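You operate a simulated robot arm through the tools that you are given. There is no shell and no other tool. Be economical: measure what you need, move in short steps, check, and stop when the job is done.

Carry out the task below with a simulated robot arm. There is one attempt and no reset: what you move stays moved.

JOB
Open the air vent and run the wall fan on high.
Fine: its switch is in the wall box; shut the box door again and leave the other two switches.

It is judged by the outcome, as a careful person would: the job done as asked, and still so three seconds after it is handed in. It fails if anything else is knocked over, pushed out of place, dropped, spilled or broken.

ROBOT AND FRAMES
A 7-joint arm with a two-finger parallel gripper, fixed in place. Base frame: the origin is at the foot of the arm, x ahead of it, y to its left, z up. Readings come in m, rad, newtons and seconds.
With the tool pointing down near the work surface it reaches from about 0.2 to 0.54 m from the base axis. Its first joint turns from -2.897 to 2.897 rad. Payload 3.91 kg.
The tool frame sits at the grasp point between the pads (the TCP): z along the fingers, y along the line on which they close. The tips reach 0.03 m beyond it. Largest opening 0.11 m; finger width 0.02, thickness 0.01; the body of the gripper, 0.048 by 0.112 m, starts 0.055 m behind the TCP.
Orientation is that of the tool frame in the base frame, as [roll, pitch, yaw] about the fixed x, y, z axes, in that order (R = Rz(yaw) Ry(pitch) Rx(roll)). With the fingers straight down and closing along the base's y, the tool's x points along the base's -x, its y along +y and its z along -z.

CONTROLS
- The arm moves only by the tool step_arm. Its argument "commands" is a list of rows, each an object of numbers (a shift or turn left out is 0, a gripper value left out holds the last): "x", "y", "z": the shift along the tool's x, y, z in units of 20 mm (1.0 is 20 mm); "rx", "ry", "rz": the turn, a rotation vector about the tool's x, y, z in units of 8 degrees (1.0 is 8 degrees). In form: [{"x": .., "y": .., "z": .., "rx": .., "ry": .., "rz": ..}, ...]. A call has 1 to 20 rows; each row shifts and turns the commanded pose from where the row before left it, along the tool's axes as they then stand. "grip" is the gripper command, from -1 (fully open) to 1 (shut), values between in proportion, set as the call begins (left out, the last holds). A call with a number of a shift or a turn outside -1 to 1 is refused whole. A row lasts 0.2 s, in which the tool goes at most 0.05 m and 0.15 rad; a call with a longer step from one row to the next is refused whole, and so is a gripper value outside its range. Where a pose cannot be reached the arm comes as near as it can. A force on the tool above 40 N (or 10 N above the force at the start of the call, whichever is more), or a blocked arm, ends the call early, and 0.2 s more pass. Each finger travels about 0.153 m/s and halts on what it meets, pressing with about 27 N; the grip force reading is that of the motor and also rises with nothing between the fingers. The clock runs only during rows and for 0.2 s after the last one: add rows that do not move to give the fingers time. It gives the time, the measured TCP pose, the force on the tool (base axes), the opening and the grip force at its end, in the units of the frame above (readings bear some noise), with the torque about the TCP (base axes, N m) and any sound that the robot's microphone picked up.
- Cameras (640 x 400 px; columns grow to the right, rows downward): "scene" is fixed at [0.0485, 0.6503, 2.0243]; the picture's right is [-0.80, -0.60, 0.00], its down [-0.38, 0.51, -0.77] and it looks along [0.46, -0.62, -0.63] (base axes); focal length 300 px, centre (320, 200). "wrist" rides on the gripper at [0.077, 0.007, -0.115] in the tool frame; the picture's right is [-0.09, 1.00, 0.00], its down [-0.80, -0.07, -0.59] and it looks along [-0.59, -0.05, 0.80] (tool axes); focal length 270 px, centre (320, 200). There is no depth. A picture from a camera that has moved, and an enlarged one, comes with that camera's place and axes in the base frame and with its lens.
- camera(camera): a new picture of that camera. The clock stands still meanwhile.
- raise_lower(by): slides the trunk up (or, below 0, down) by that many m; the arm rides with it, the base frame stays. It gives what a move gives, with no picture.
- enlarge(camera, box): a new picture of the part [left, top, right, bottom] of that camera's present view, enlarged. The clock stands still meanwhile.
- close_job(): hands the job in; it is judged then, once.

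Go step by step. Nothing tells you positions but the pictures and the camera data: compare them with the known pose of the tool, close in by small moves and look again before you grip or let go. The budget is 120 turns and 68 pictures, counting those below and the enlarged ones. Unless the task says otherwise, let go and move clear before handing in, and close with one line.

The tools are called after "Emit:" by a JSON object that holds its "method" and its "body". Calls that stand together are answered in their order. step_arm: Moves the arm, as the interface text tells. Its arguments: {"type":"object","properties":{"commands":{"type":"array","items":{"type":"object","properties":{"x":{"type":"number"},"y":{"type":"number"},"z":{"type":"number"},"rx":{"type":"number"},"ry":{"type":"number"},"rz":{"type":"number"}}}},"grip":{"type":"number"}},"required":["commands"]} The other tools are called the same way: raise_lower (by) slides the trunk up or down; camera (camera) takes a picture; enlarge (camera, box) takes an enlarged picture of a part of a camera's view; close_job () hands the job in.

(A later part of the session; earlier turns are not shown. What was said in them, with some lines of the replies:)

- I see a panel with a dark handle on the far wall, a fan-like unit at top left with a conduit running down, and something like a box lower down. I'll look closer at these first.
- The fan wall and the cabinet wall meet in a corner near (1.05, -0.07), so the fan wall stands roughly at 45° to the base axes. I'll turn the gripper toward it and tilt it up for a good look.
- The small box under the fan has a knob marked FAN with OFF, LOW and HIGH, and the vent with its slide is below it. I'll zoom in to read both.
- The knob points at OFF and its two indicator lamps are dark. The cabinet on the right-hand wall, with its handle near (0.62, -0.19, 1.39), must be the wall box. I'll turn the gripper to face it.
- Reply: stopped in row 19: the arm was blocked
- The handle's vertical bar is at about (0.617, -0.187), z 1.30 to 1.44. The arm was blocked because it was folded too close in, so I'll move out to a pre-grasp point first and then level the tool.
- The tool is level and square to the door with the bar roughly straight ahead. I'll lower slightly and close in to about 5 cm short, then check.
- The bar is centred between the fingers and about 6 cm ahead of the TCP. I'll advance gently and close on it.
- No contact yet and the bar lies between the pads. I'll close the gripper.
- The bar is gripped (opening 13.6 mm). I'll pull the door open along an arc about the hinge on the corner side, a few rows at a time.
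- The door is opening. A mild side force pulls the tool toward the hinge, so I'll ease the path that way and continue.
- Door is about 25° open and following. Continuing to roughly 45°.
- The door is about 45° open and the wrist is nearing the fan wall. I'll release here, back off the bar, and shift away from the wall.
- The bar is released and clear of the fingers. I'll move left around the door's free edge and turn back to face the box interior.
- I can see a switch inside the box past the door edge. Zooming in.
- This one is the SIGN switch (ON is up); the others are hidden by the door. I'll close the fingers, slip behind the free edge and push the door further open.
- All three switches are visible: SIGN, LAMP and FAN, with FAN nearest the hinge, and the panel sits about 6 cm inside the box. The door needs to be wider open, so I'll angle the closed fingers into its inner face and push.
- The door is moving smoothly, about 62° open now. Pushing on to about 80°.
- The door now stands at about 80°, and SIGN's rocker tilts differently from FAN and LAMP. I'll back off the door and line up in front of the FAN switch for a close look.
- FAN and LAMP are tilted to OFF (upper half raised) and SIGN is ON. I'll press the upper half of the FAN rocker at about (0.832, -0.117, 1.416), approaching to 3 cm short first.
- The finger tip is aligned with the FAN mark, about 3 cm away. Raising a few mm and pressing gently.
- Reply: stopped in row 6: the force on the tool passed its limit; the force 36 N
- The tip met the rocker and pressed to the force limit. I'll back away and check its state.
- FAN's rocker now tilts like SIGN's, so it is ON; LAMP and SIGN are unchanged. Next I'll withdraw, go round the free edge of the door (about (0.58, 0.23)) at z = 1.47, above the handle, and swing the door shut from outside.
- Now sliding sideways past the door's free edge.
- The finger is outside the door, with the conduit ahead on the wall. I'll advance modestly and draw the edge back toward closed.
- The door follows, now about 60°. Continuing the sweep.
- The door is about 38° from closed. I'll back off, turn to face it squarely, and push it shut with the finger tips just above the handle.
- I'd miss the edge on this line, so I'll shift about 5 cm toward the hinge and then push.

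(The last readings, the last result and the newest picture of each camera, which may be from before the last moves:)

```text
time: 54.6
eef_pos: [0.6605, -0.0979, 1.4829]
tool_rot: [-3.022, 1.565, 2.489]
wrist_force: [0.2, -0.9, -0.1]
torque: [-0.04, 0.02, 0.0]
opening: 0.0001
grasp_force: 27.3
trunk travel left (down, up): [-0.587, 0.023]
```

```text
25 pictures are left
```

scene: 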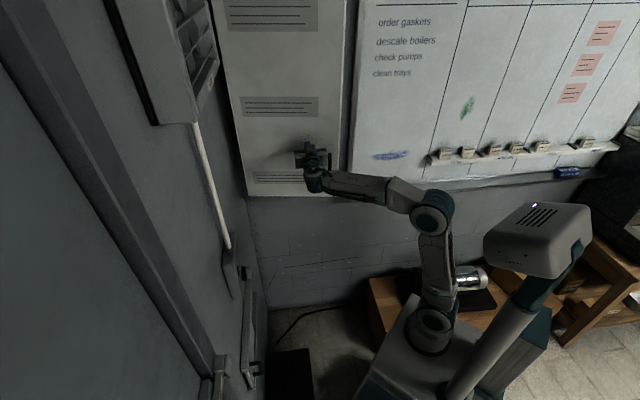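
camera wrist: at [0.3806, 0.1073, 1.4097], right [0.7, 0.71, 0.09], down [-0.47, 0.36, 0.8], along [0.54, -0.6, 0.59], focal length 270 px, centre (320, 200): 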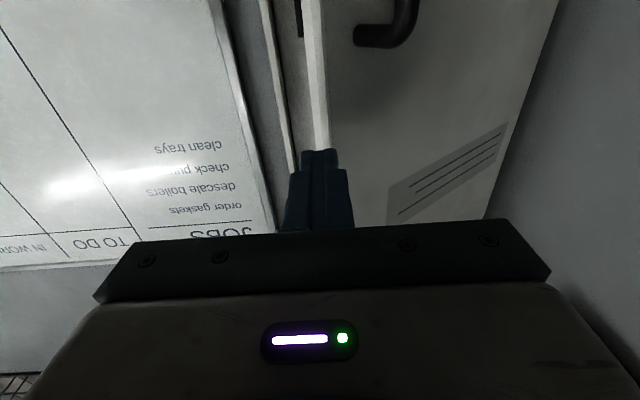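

Nearly shut; pushing gently until it meets the frame.

Emit:
{"method": "step_arm", "body": {"commands": [{"z": 0.5}, {"z": 0.5}, {"z": 0.4}, {"z": 0.4}, {"z": 0.3}, {"z": 0.3}, {"z": 0.3}, {"z": 0.3}]}}

Emit:
{"method": "enlarge", "body": {"camera": "scene", "box": [220, 90, 360, 210]}}

```text
time: 56.4
eef_pos: [0.6971, -0.1341, 1.4836]
tool_rot: [2.994, 1.564, 2.222]
wrist_force: [-32.7, 16.3, -16.7]
torque: [0.35, 0.01, -0.49]
opening: 0.0002
grasp_force: 26.2
trunk travel left (down, up): [-0.587, 0.023]
```

```text
3.33 times, centred on (290, 150) of scene
camera zoom: at [0.0485, 0.6503, 2.0243], right [-0.8, -0.6, 0.0], down [-0.38, 0.51, -0.77], along [0.46, -0.62, -0.63], focal length 1000 px, centre (420, 367)
```

zoom: 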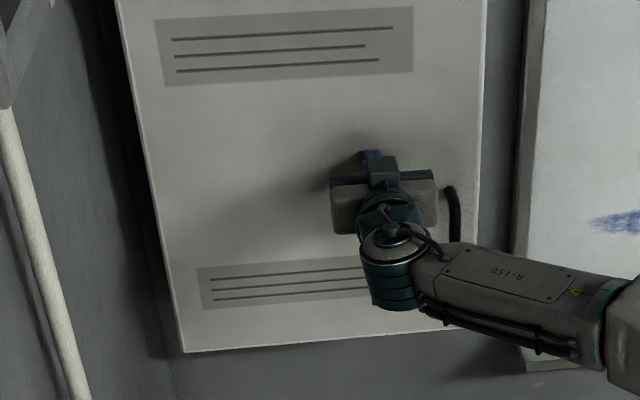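

The door met the frame at about 36 N, so it's shut. I'll withdraw and confirm, then turn toward the fan wall.

Emit:
{"method": "step_arm", "body": {"commands": [{"z": -0.3}, {"z": -1}, {"z": -1}, {"z": -1}, {"z": -1}, {"z": -1}, {"z": -1}, {"z": -1}, {"z": -1}, {"z": -1}, {"z": -1}, {"z": -1}, {"z": -1}, {"z": -1}, {"rx": -1}, {"rx": -1}, {"rx": -1}, {"rx": -1}, {"rx": -1}, {"rx": -1}]}}

Emit:
{"method": "step_arm", "body": {"commands": [{"rx": -1}, {"rx": -1}, {"rx": -1}, {"rx": -1}, {"rx": -1}, {"rx": -0.3}], "grip": -1}}

Emit:
{"method": "raise_lower", "body": {"by": -0.2}}

Emit:
{"method": "camera", "body": {"camera": "scene"}}

Emit:
{"method": "camera", "body": {"camera": "wrist"}}

```text
time: 60.6
eef_pos: [0.5113, 0.0441, 1.4843]
tool_rot: [2.387, 1.564, 2.452]
wrist_force: [0.6, 0.1, -0.4]
torque: [0.02, 0.03, 0.02]
opening: 0.0002
grasp_force: 27.1
trunk travel left (down, up): [-0.587, 0.023]
```

```text
time: 62.0
eef_pos: [0.5122, 0.0451, 1.4845]
tool_rot: [1.408, 1.565, 2.214]
wrist_force: [0.4, -0.1, 0.6]
torque: [0.01, 0.01, -0.01]
opening: 0.1096
grasp_force: 0.1
trunk travel left (down, up): [-0.587, 0.023]
```

```text
time: 64.2
eef_pos: [0.5117, 0.0461, 1.2834]
tool_rot: [1.631, 1.565, 2.435]
wrist_force: [0.0, -1.0, 0.4]
torque: [-0.01, -0.03, 0.0]
opening: 0.11
grasp_force: 0.0
trunk travel left (down, up): [-0.387, 0.223]
```

```text
23 pictures are left
```

scene: 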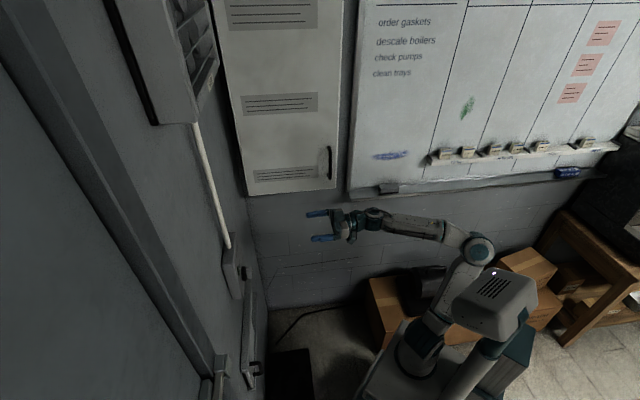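

```text
22 pictures are left
camera wrist: at [0.426, -0.0327, 1.209], right [-0.72, 0.69, 0.09], down [-0.36, -0.48, 0.8], along [0.6, 0.54, 0.59], focal length 270 px, centre (320, 200)
```

wrist: 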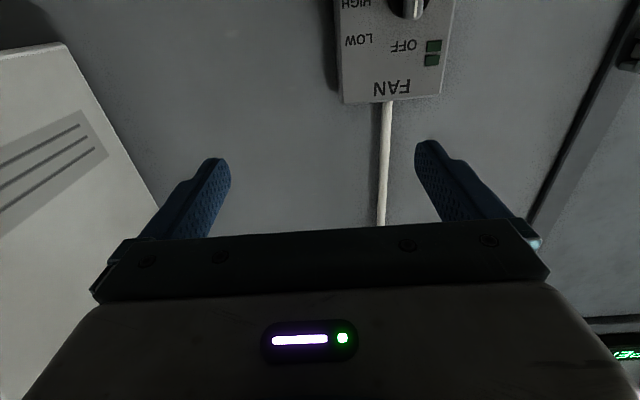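

The box door is shut exactly as before. Now I'll line up with the fan knob near (0.605, 0.304, 1.21) and view it head on.

Emit:
{"method": "step_arm", "body": {"commands": [{"y": 0.97, "x": 0.6}, {"y": 0.97, "x": 0.6}, {"y": 0.97, "x": 0.6}, {"y": 0.97, "x": 0.6}, {"y": 0.97, "x": 0.6}, {"y": 0.97, "x": 0.6}]}}

Emit:
{"method": "camera", "body": {"camera": "wrist"}}

```text
time: 65.6
eef_pos: [0.4278, 0.1265, 1.2138]
tool_rot: [1.71, 1.566, 2.515]
wrist_force: [1.1, -0.3, 0.2]
torque: [0.0, -0.01, -0.01]
opening: 0.11
grasp_force: 0.2
trunk travel left (down, up): [-0.387, 0.223]
```

```text
21 pictures are left
camera wrist: at [0.3425, 0.048, 1.1372], right [-0.72, 0.69, 0.09], down [-0.36, -0.48, 0.8], along [0.6, 0.54, 0.59], focal length 270 px, centre (320, 200)
```

wrist: 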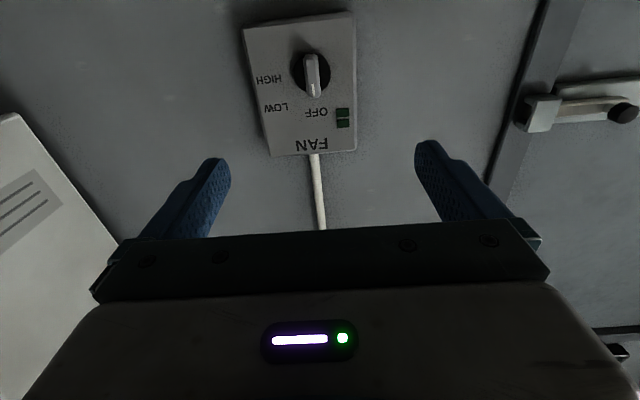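

Emit:
{"method": "enlarge", "body": {"camera": "wrist", "box": [240, 10, 370, 160]}}

```text
2.67 times, centred on (305, 85) of wrist
camera zoom: at [0.3425, 0.048, 1.1372], right [-0.72, 0.69, 0.09], down [-0.36, -0.48, 0.8], along [0.6, 0.54, 0.59], focal length 721 px, centre (360, 507)
```

zoom: 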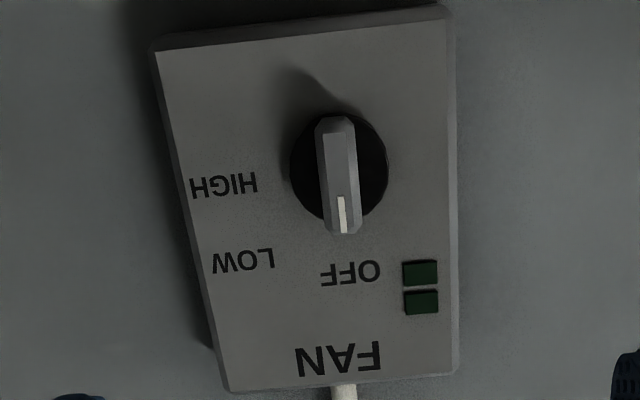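

The labels put LOW at about 45–50° and HIGH at about 90° clockwise from OFF. I'll align and approach the knob with the fingers half open.

Emit:
{"method": "step_arm", "body": {"commands": [{"rx": 0.11, "x": 0.15, "y": -0.35}, {"z": 0.94}, {"z": 0.94}, {"z": 0.94}, {"z": 0.94}, {"z": 0.94}, {"z": 0.94}, {"z": 0.94}, {"z": 0.94}, {"z": 0.94}], "grip": 0.1}}

Emit:
{"method": "camera", "body": {"camera": "wrist"}}

Emit:
{"method": "enlarge", "body": {"camera": "scene", "box": [190, 220, 310, 310]}}

```text
time: 67.8
eef_pos: [0.5516, 0.2427, 1.2098]
tool_rot: [1.775, 1.567, 2.564]
wrist_force: [0.4, 0.7, -0.2]
torque: [-0.01, -0.02, -0.02]
opening: 0.0494
grasp_force: 0.0
trunk travel left (down, up): [-0.387, 0.223]
```

```text
19 pictures are left
camera wrist: at [0.4653, 0.1653, 1.1341], right [-0.71, 0.7, 0.09], down [-0.36, -0.47, 0.8], along [0.61, 0.53, 0.59], focal length 270 px, centre (320, 200)
```

wrist: 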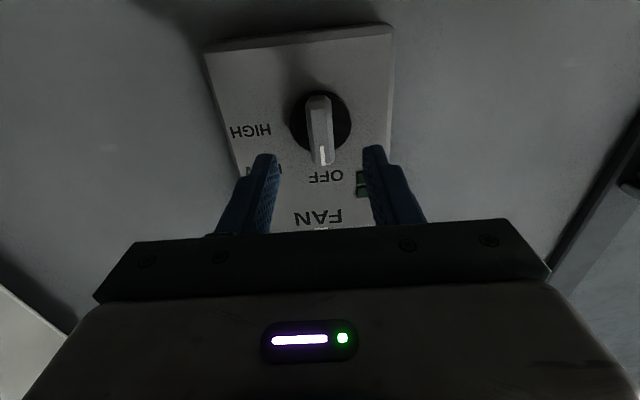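

```text
4.44 times, centred on (250, 265) of scene
camera zoom: at [0.0485, 0.6503, 2.0243], right [-0.8, -0.6, 0.0], down [-0.38, 0.51, -0.77], along [0.46, -0.62, -0.63], focal length 1334 px, centre (631, -89)
```

zoom: 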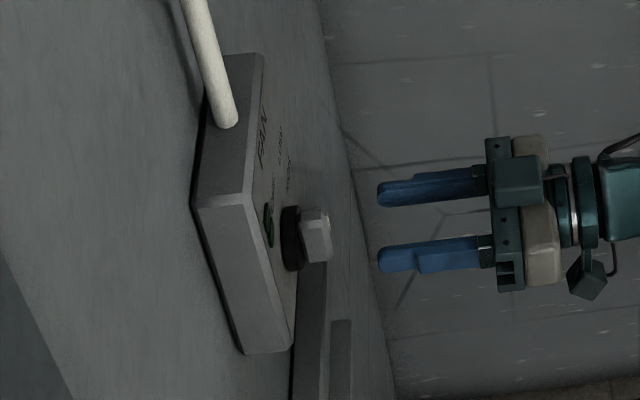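

The bar is centred between the fingers, with its outer face about 4 cm ahead of the tips. Advancing about 5.5 cm so the pads flank it, then closing.

Emit:
{"method": "step_arm", "body": {"commands": [{"z": 0.5}, {"z": 0.5}, {"z": 0.5}, {"z": 0.5}, {"z": 0.4}, {"z": 0.35}]}}

Emit:
{"method": "enlarge", "body": {"camera": "scene", "box": [190, 220, 310, 310]}}

```text
time: 69.2
eef_pos: [0.5912, 0.2823, 1.2098]
tool_rot: [1.728, 1.564, 2.52]
wrist_force: [-0.1, 1.0, -0.4]
torque: [-0.01, 0.0, 0.02]
opening: 0.0493
grasp_force: 0.1
trunk travel left (down, up): [-0.387, 0.223]
```

```text
4.44 times, centred on (250, 265) of scene
camera zoom: at [0.0485, 0.6503, 2.0243], right [-0.8, -0.6, 0.0], down [-0.38, 0.51, -0.77], along [0.46, -0.62, -0.63], focal length 1334 px, centre (631, -89)
```

zoom: 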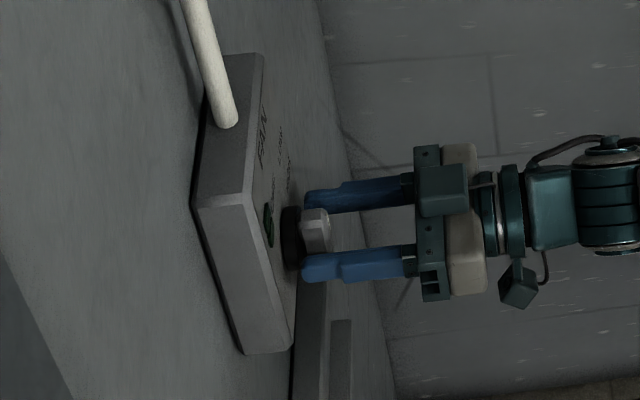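

The fingers flank the bar and have not touched anything. Closing on it.

Emit:
{"method": "step_arm", "body": {"commands": [{}, {}, {}], "grip": 1}}

Emit:
{"method": "step_arm", "body": {"commands": [{"rz": 0.8}, {"rz": 0.8}, {"rz": 0.8}, {"rz": 0.8}]}}

```text
time: 70.0
eef_pos: [0.591, 0.282, 1.2102]
tool_rot: [1.652, 1.565, 2.443]
wrist_force: [-1.7, 1.9, 0.9]
torque: [0.14, -0.15, -0.53]
opening: 0.0178
grasp_force: 44.6
trunk travel left (down, up): [-0.387, 0.223]
```

```text
time: 71.0
eef_pos: [0.5899, 0.2822, 1.2101]
tool_rot: [1.573, 1.117, 2.361]
wrist_force: [-1.5, 2.0, -0.4]
torque: [0.57, -0.57, -0.79]
opening: 0.0182
grasp_force: 45.1
trunk travel left (down, up): [-0.387, 0.223]
```

The knob is turning with the gripper. Continuing toward 90°.

Emit:
{"method": "step_arm", "body": {"commands": [{"rz": 0.8}, {"rz": 0.8}, {"rz": 0.8}, {"rz": 0.8}, {"rz": 0.8}, {"rz": 0.8}]}}

Emit:
{"method": "camera", "body": {"camera": "wrist"}}

```text
time: 72.4
eef_pos: [0.5907, 0.2804, 1.2101]
tool_rot: [1.571, 0.448, 2.36]
wrist_force: [3.2, 5.5, 5.8]
torque: [0.23, -0.2, -1.03]
opening: 0.0177
grasp_force: 45.2
trunk travel left (down, up): [-0.387, 0.223]
```

```text
16 pictures are left
camera wrist: at [0.4573, 0.2504, 1.1842], right [-0.25, 0.25, 0.94], down [0.12, -0.95, 0.28], along [0.96, 0.18, 0.21], focal length 270 px, centre (320, 200)
```

wrist: 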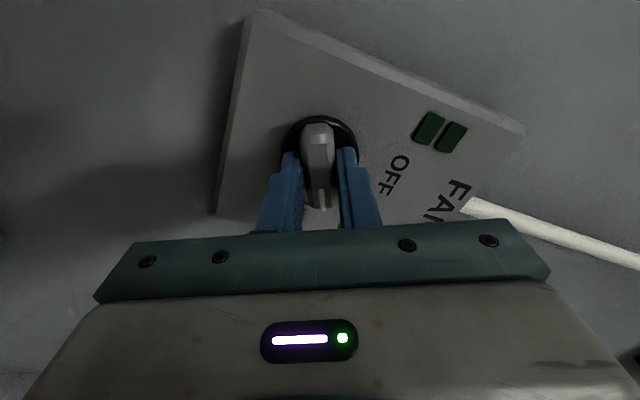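

The knob is at about 64°. Turning the remaining 26° to HIGH.

Emit:
{"method": "step_arm", "body": {"commands": [{"rz": 0.8}, {"rz": 0.8}, {"rz": 0.8}, {"rz": 0.8}]}}

Emit:
{"method": "camera", "body": {"camera": "wrist"}}

```text
time: 73.4
eef_pos: [0.5903, 0.2827, 1.2107]
tool_rot: [1.568, 0.001, 2.361]
wrist_force: [3.7, 3.7, 7.4]
torque: [0.08, -0.12, -0.08]
opening: 0.0177
grasp_force: 44.5
trunk travel left (down, up): [-0.387, 0.223]
```

```text
15 pictures are left
camera wrist: at [0.454, 0.2536, 1.2182], right [0.06, -0.06, 1.0], down [0.15, -0.99, -0.07], along [0.99, 0.15, -0.05], focal length 270 px, centre (320, 200)
```

wrist: 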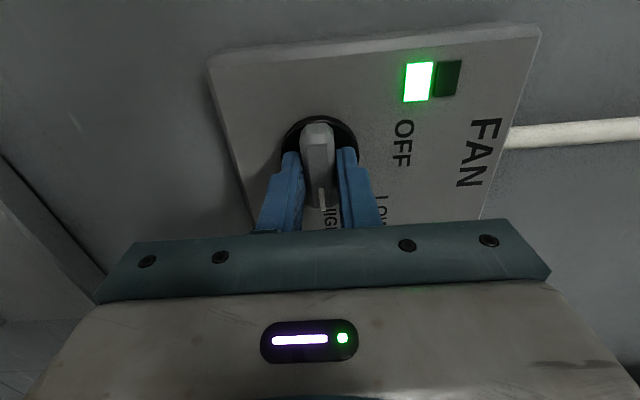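

One green lamp has lit and the pointer is at HIGH. I'll release, back straight off and check that it holds.

Emit:
{"method": "step_arm", "body": {"commands": [{}, {}, {"z": -0.8}, {"z": -0.8}, {"z": -0.8}, {"z": -0.8}, {"z": -0.8}, {"z": -0.8}], "grip": 0.1}}

Emit:
{"method": "camera", "body": {"camera": "wrist"}}

```text
time: 75.2
eef_pos: [0.5231, 0.2132, 1.2093]
tool_rot: [1.571, 0.003, 2.363]
wrist_force: [-0.5, -0.2, -0.5]
torque: [0.01, 0.03, 0.01]
opening: 0.0494
grasp_force: 0.2
trunk travel left (down, up): [-0.387, 0.223]
```

```text
14 pictures are left
camera wrist: at [0.3862, 0.1843, 1.2178], right [0.06, -0.06, 1.0], down [0.15, -0.99, -0.07], along [0.99, 0.15, -0.05], focal length 270 px, centre (320, 200)
```

wrist: 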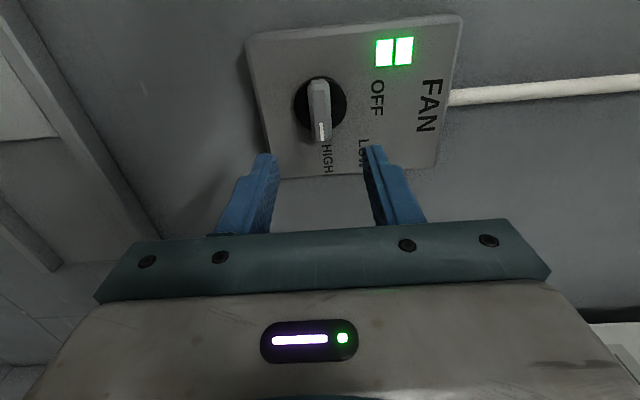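

Both lamps are lit, so the fan is running on high. Next is the vent: its handle is at about (0.494, 0.424, 0.877). I'll back off, turn the gripper upright again, and go down in stages.

Emit:
{"method": "step_arm", "body": {"commands": [{"z": -0.9}, {"z": -0.9}, {"z": -0.9}, {"z": -0.9}, {"rz": -1}, {"rz": -1}, {"rz": -1}, {"rz": -1}, {"rz": -1}, {"rz": -1}, {"rz": -1}, {"rz": -1}, {"rz": -1}, {"rz": -1}, {"rz": -1}, {"rz": -0.2}], "grip": -1}}

Emit:
{"method": "raise_lower", "body": {"by": -0.18}}

Emit:
{"method": "camera", "body": {"camera": "scene"}}

```text
time: 78.6
eef_pos: [0.4722, 0.1637, 1.2097]
tool_rot: [1.737, 1.566, 2.525]
wrist_force: [0.1, -0.2, -0.8]
torque: [-0.02, -0.03, -0.04]
opening: 0.11
grasp_force: 0.0
trunk travel left (down, up): [-0.387, 0.223]
```

```text
time: 80.6
eef_pos: [0.4727, 0.1628, 1.0294]
tool_rot: [1.657, 1.565, 2.445]
wrist_force: [0.0, -0.1, -0.3]
torque: [-0.01, 0.03, -0.03]
opening: 0.11
grasp_force: 0.0
trunk travel left (down, up): [-0.207, 0.403]
```

```text
13 pictures are left
```

scene: 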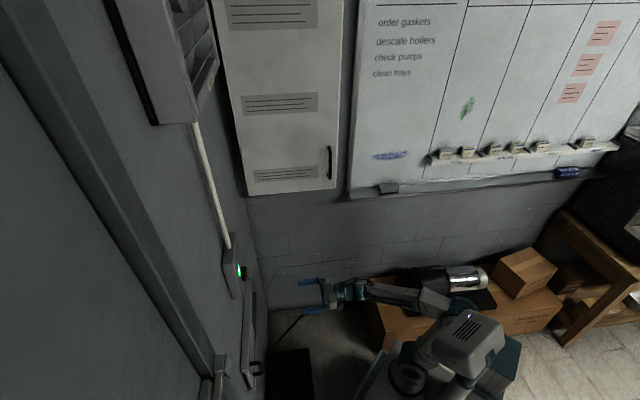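

There's clear space below the arm. I'll lower the last 15 cm and shift left toward the vent handle.

Emit:
{"method": "raise_lower", "body": {"by": -0.15}}

Emit:
{"method": "step_arm", "body": {"commands": [{"y": 0.92}, {"y": 0.92}, {"y": 0.92}, {"y": 0.92}, {"y": 0.92}, {"y": 0.92}, {"y": 0.92}, {"y": 0.92}, {"y": 0.92}]}}

Emit:
{"method": "camera", "body": {"camera": "wrist"}}

```text
time: 82.3
eef_pos: [0.4726, 0.1616, 0.8802]
tool_rot: [1.659, 1.566, 2.447]
wrist_force: [0.3, 0.6, 0.5]
torque: [0.03, -0.03, -0.01]
opening: 0.1099
grasp_force: 0.1
trunk travel left (down, up): [-0.057, 0.553]
```

```text
time: 84.4
eef_pos: [0.3933, 0.2896, 0.8186]
tool_rot: [2.726, 1.413, -2.783]
wrist_force: [0.5, 1.4, 1.4]
torque: [-0.04, 0.01, -0.05]
opening: 0.1098
grasp_force: 0.0
trunk travel left (down, up): [-0.057, 0.553]
stopped in row 9: the arm was blocked; the commanded pose is now the measured one
```

```text
12 pictures are left
camera wrist: at [0.2951, 0.2093, 0.7612], right [-0.68, 0.72, 0.15], down [-0.25, -0.42, 0.87], along [0.69, 0.56, 0.47], focal length 270 px, centre (320, 200)
```

wrist: 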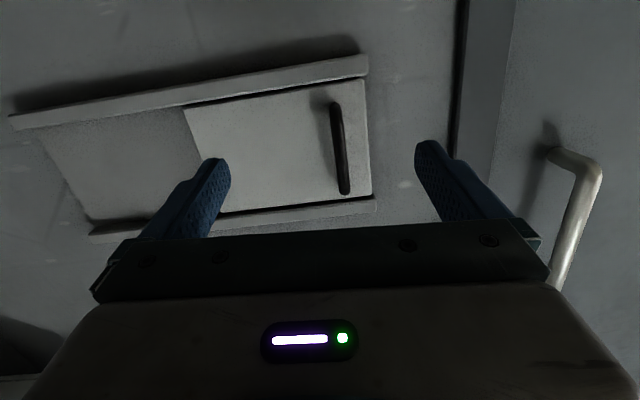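

The arm hit a joint limit while folded in close, and the tool dipped slightly. The handle spans z 0.81–0.91 at lateral -0.058. I'll advance a bit and level the tool there.

Emit:
{"method": "step_arm", "body": {"commands": [{"x": -0.48, "y": 0.19, "z": 0.7}, {"x": -0.48, "y": 0.19, "z": 0.7}, {"x": -0.48, "y": 0.19, "z": 0.7}, {"x": -0.48, "y": 0.19, "z": 0.7}, {"x": -0.48, "y": 0.19, "z": 0.7}, {"ry": -0.51, "rz": -0.23}, {"ry": -0.51, "rz": -0.23}]}}

Emit:
{"method": "camera", "body": {"camera": "wrist"}}

```text
time: 86.0
eef_pos: [0.4312, 0.3521, 0.8644]
tool_rot: [-0.251, 1.558, 0.526]
wrist_force: [0.3, 0.3, 0.6]
torque: [-0.01, -0.03, -0.01]
opening: 0.1101
grasp_force: 0.2
trunk travel left (down, up): [-0.057, 0.553]
```

```text
11 pictures are left
camera wrist: at [0.3451, 0.276, 0.7876], right [-0.7, 0.71, 0.08], down [-0.38, -0.47, 0.79], along [0.6, 0.52, 0.6], focal length 270 px, centre (320, 200)
```

wrist: 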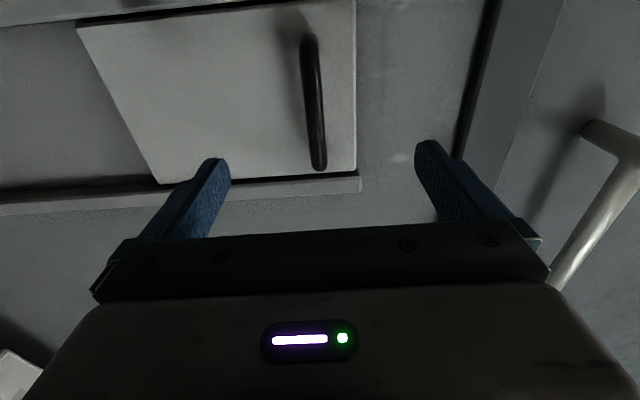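

Level now, with the handle bar about 9 cm ahead, slightly low and to the right of the TCP. Advancing and closing on it.

Emit:
{"method": "step_arm", "body": {"commands": [{"x": 0.4, "y": -0.25, "z": 0.7}, {"z": 0.7}, {"z": 0.7}, {"z": 0.6}, {"z": 0.5}, {"z": 0.4}]}}

Emit:
{"method": "camera", "body": {"camera": "wrist"}}

Emit:
{"method": "enlarge", "body": {"camera": "scene", "box": [200, 290, 320, 400]}}

```text
time: 87.4
eef_pos: [0.4858, 0.3996, 0.8566]
tool_rot: [-0.259, 1.559, 0.521]
wrist_force: [0.2, 0.0, -0.2]
torque: [-0.02, 0.03, 0.01]
opening: 0.1097
grasp_force: 0.1
trunk travel left (down, up): [-0.057, 0.553]
```

```text
10 pictures are left
camera wrist: at [0.3999, 0.3233, 0.7799], right [-0.7, 0.71, 0.08], down [-0.38, -0.47, 0.79], along [0.6, 0.52, 0.6], focal length 270 px, centre (320, 200)
```

wrist: 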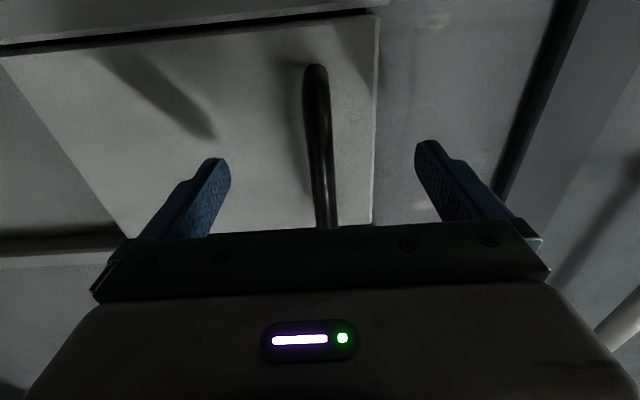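

```text
3.64 times, centred on (260, 345) of scene
camera zoom: at [0.0485, 0.6503, 2.0243], right [-0.8, -0.6, 0.0], down [-0.38, 0.51, -0.77], along [0.46, -0.62, -0.63], focal length 1091 px, centre (538, -327)
```

zoom: 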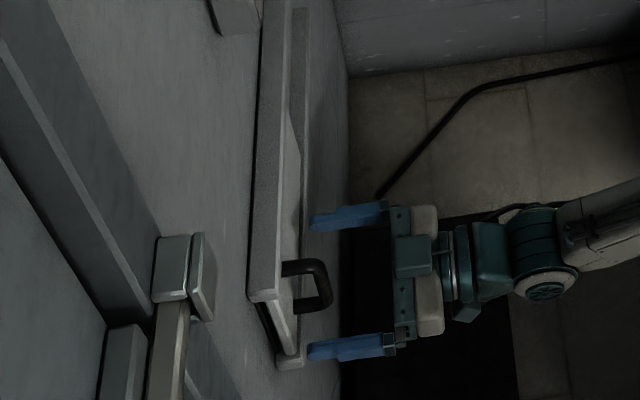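

The bar sits between the pads with the tips clear of the plate. Closing.

Emit:
{"method": "step_arm", "body": {"commands": [{}, {}, {}, {}], "grip": 1}}

Emit:
{"method": "step_arm", "body": {"commands": [{"y": -0.5}, {"y": -0.5}, {"y": -0.5}]}}

```text
time: 88.4
eef_pos: [0.4867, 0.3998, 0.8573]
tool_rot: [-0.243, 1.558, 0.539]
wrist_force: [0.9, 1.3, 1.6]
torque: [0.09, 0.08, 0.04]
opening: 0.0132
grasp_force: 45.1
trunk travel left (down, up): [-0.057, 0.553]
```

```text
time: 89.2
eef_pos: [0.5072, 0.3786, 0.8574]
tool_rot: [-0.293, 1.561, 0.484]
wrist_force: [2.1, 2.5, -1.6]
torque: [-0.13, 0.32, 0.01]
opening: 0.0132
grasp_force: 45.0
trunk travel left (down, up): [-0.057, 0.553]
```

The plate slides easily. Continuing toward the far end of its track.

Emit:
{"method": "step_arm", "body": {"commands": [{"y": -0.7}, {"y": -0.7}, {"y": -0.7}, {"y": -0.7}, {"y": -0.7}, {"y": -0.7}, {"y": -0.7}, {"y": -0.7}, {"y": -0.7}]}}

Emit:
{"method": "camera", "body": {"camera": "wrist"}}

```text
time: 91.2
eef_pos: [0.5971, 0.288, 0.8573]
tool_rot: [-0.241, 1.56, 0.54]
wrist_force: [3.0, 2.1, -9.8]
torque: [0.64, -0.41, -0.01]
opening: 0.0136
grasp_force: 44.9
trunk travel left (down, up): [-0.057, 0.553]
```

```text
8 pictures are left
camera wrist: at [0.5105, 0.2125, 0.78], right [-0.7, 0.71, 0.09], down [-0.38, -0.47, 0.8], along [0.6, 0.52, 0.6], focal length 270 px, centre (320, 200)
```

wrist: 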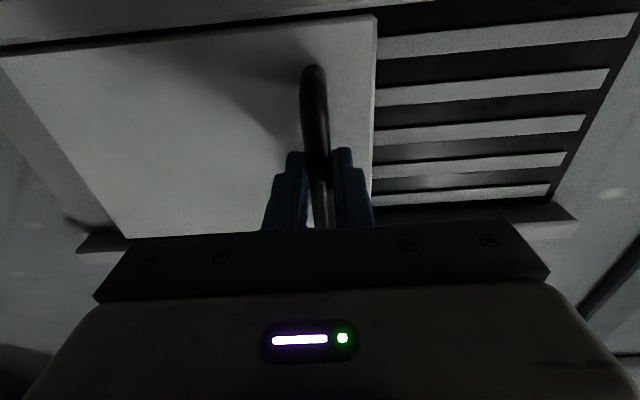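

The louvres are showing behind the plate. I'll slide on gently to the end stop.

Emit:
{"method": "step_arm", "body": {"commands": [{"y": -0.5}, {"y": -0.5}, {"y": -0.4}, {"y": -0.3}, {"y": -0.3}, {"y": -0.3}, {"y": -0.3}, {"y": -0.3}]}}

```text
time: 92.5
eef_pos: [0.6208, 0.2656, 0.8568]
tool_rot: [-0.569, 1.562, 0.23]
wrist_force: [-21.9, 6.9, -4.9]
torque: [0.16, 0.25, 0.38]
opening: 0.0136
grasp_force: 44.8
trunk travel left (down, up): [-0.057, 0.553]
stopped in row 6: the force on the tool passed its limit (the readings are from after the stop); the commanded pose is now the measured one
```

It reached the end stop after about 19 cm of travel. Releasing and backing straight out.

Emit:
{"method": "step_arm", "body": {"commands": [{}, {}, {}, {}, {"z": -0.8}, {"z": -0.8}, {"z": -0.8}, {"z": -0.8}, {"z": -0.8}, {"z": -0.8}], "grip": -1}}

Emit:
{"method": "camera", "body": {"camera": "wrist"}}

Emit:
{"method": "camera", "body": {"camera": "scene"}}

Emit:
{"method": "enlarge", "body": {"camera": "scene", "box": [100, 0, 360, 200]}}

```text
time: 94.7
eef_pos: [0.5563, 0.1942, 0.8562]
tool_rot: [-0.414, 1.561, 0.377]
wrist_force: [-0.4, 0.4, -0.4]
torque: [0.03, 0.0, 0.01]
opening: 0.11
grasp_force: 0.1
trunk travel left (down, up): [-0.057, 0.553]
```

```text
7 pictures are left
camera wrist: at [0.47, 0.1166, 0.7788], right [-0.71, 0.7, 0.08], down [-0.38, -0.47, 0.8], along [0.6, 0.53, 0.6], focal length 270 px, centre (320, 200)
```

wrist: 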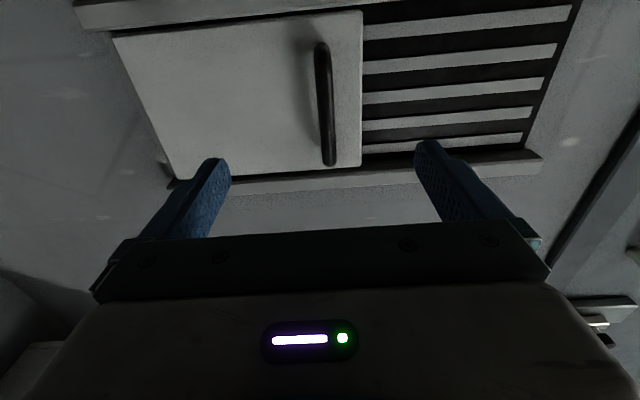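

```text
6 pictures are left
```

scene: 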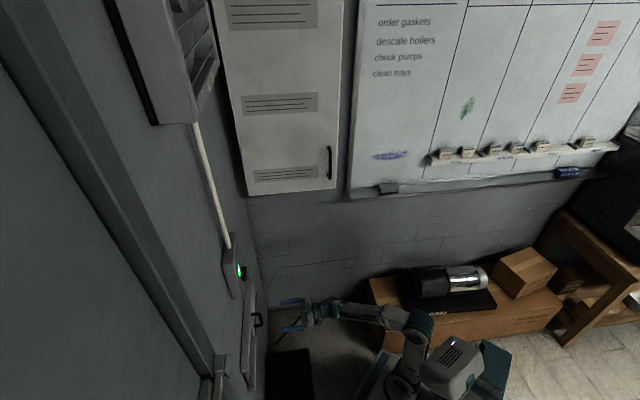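

```text
2.00 times, centred on (230, 100) of scene
camera zoom: at [0.0485, 0.6503, 2.0243], right [-0.8, -0.6, 0.0], down [-0.38, 0.51, -0.77], along [0.46, -0.62, -0.63], focal length 600 px, centre (500, 400)
```

zoom: 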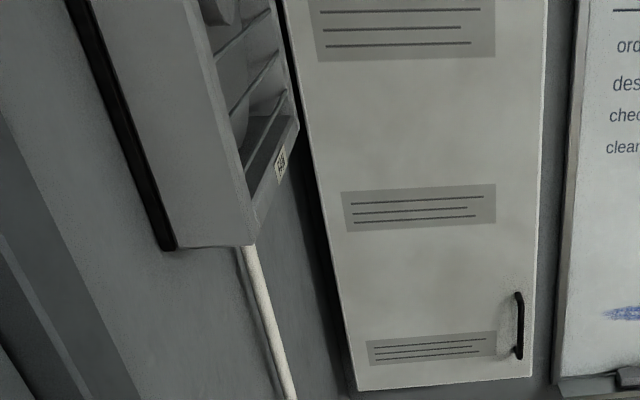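

The vent is fully open, the box is shut, and the fan blades have moved. One last check of the fan lamps.

Emit:
{"method": "enlarge", "body": {"camera": "scene", "box": [200, 230, 290, 300]}}

```text
5.71 times, centred on (245, 265) of scene
camera zoom: at [0.0485, 0.6503, 2.0243], right [-0.8, -0.6, 0.0], down [-0.38, 0.51, -0.77], along [0.46, -0.62, -0.63], focal length 1715 px, centre (749, -171)
```

zoom: 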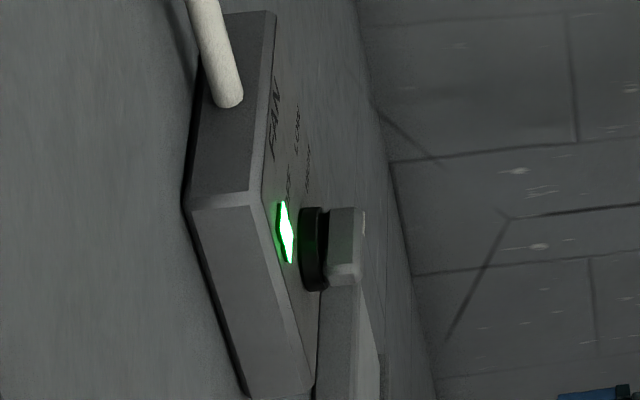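

The lamps are lit and the knob is still at HIGH. Everything is in place and the arm is clear, so I'm handing in.

Emit:
{"method": "close_job", "body": {}}

```text
The job is handed in.
```

The vent is fully open and the wall fan is running on high. I switched FAN on in the wall box, left LAMP and SIGN as they were, and shut the box door again.
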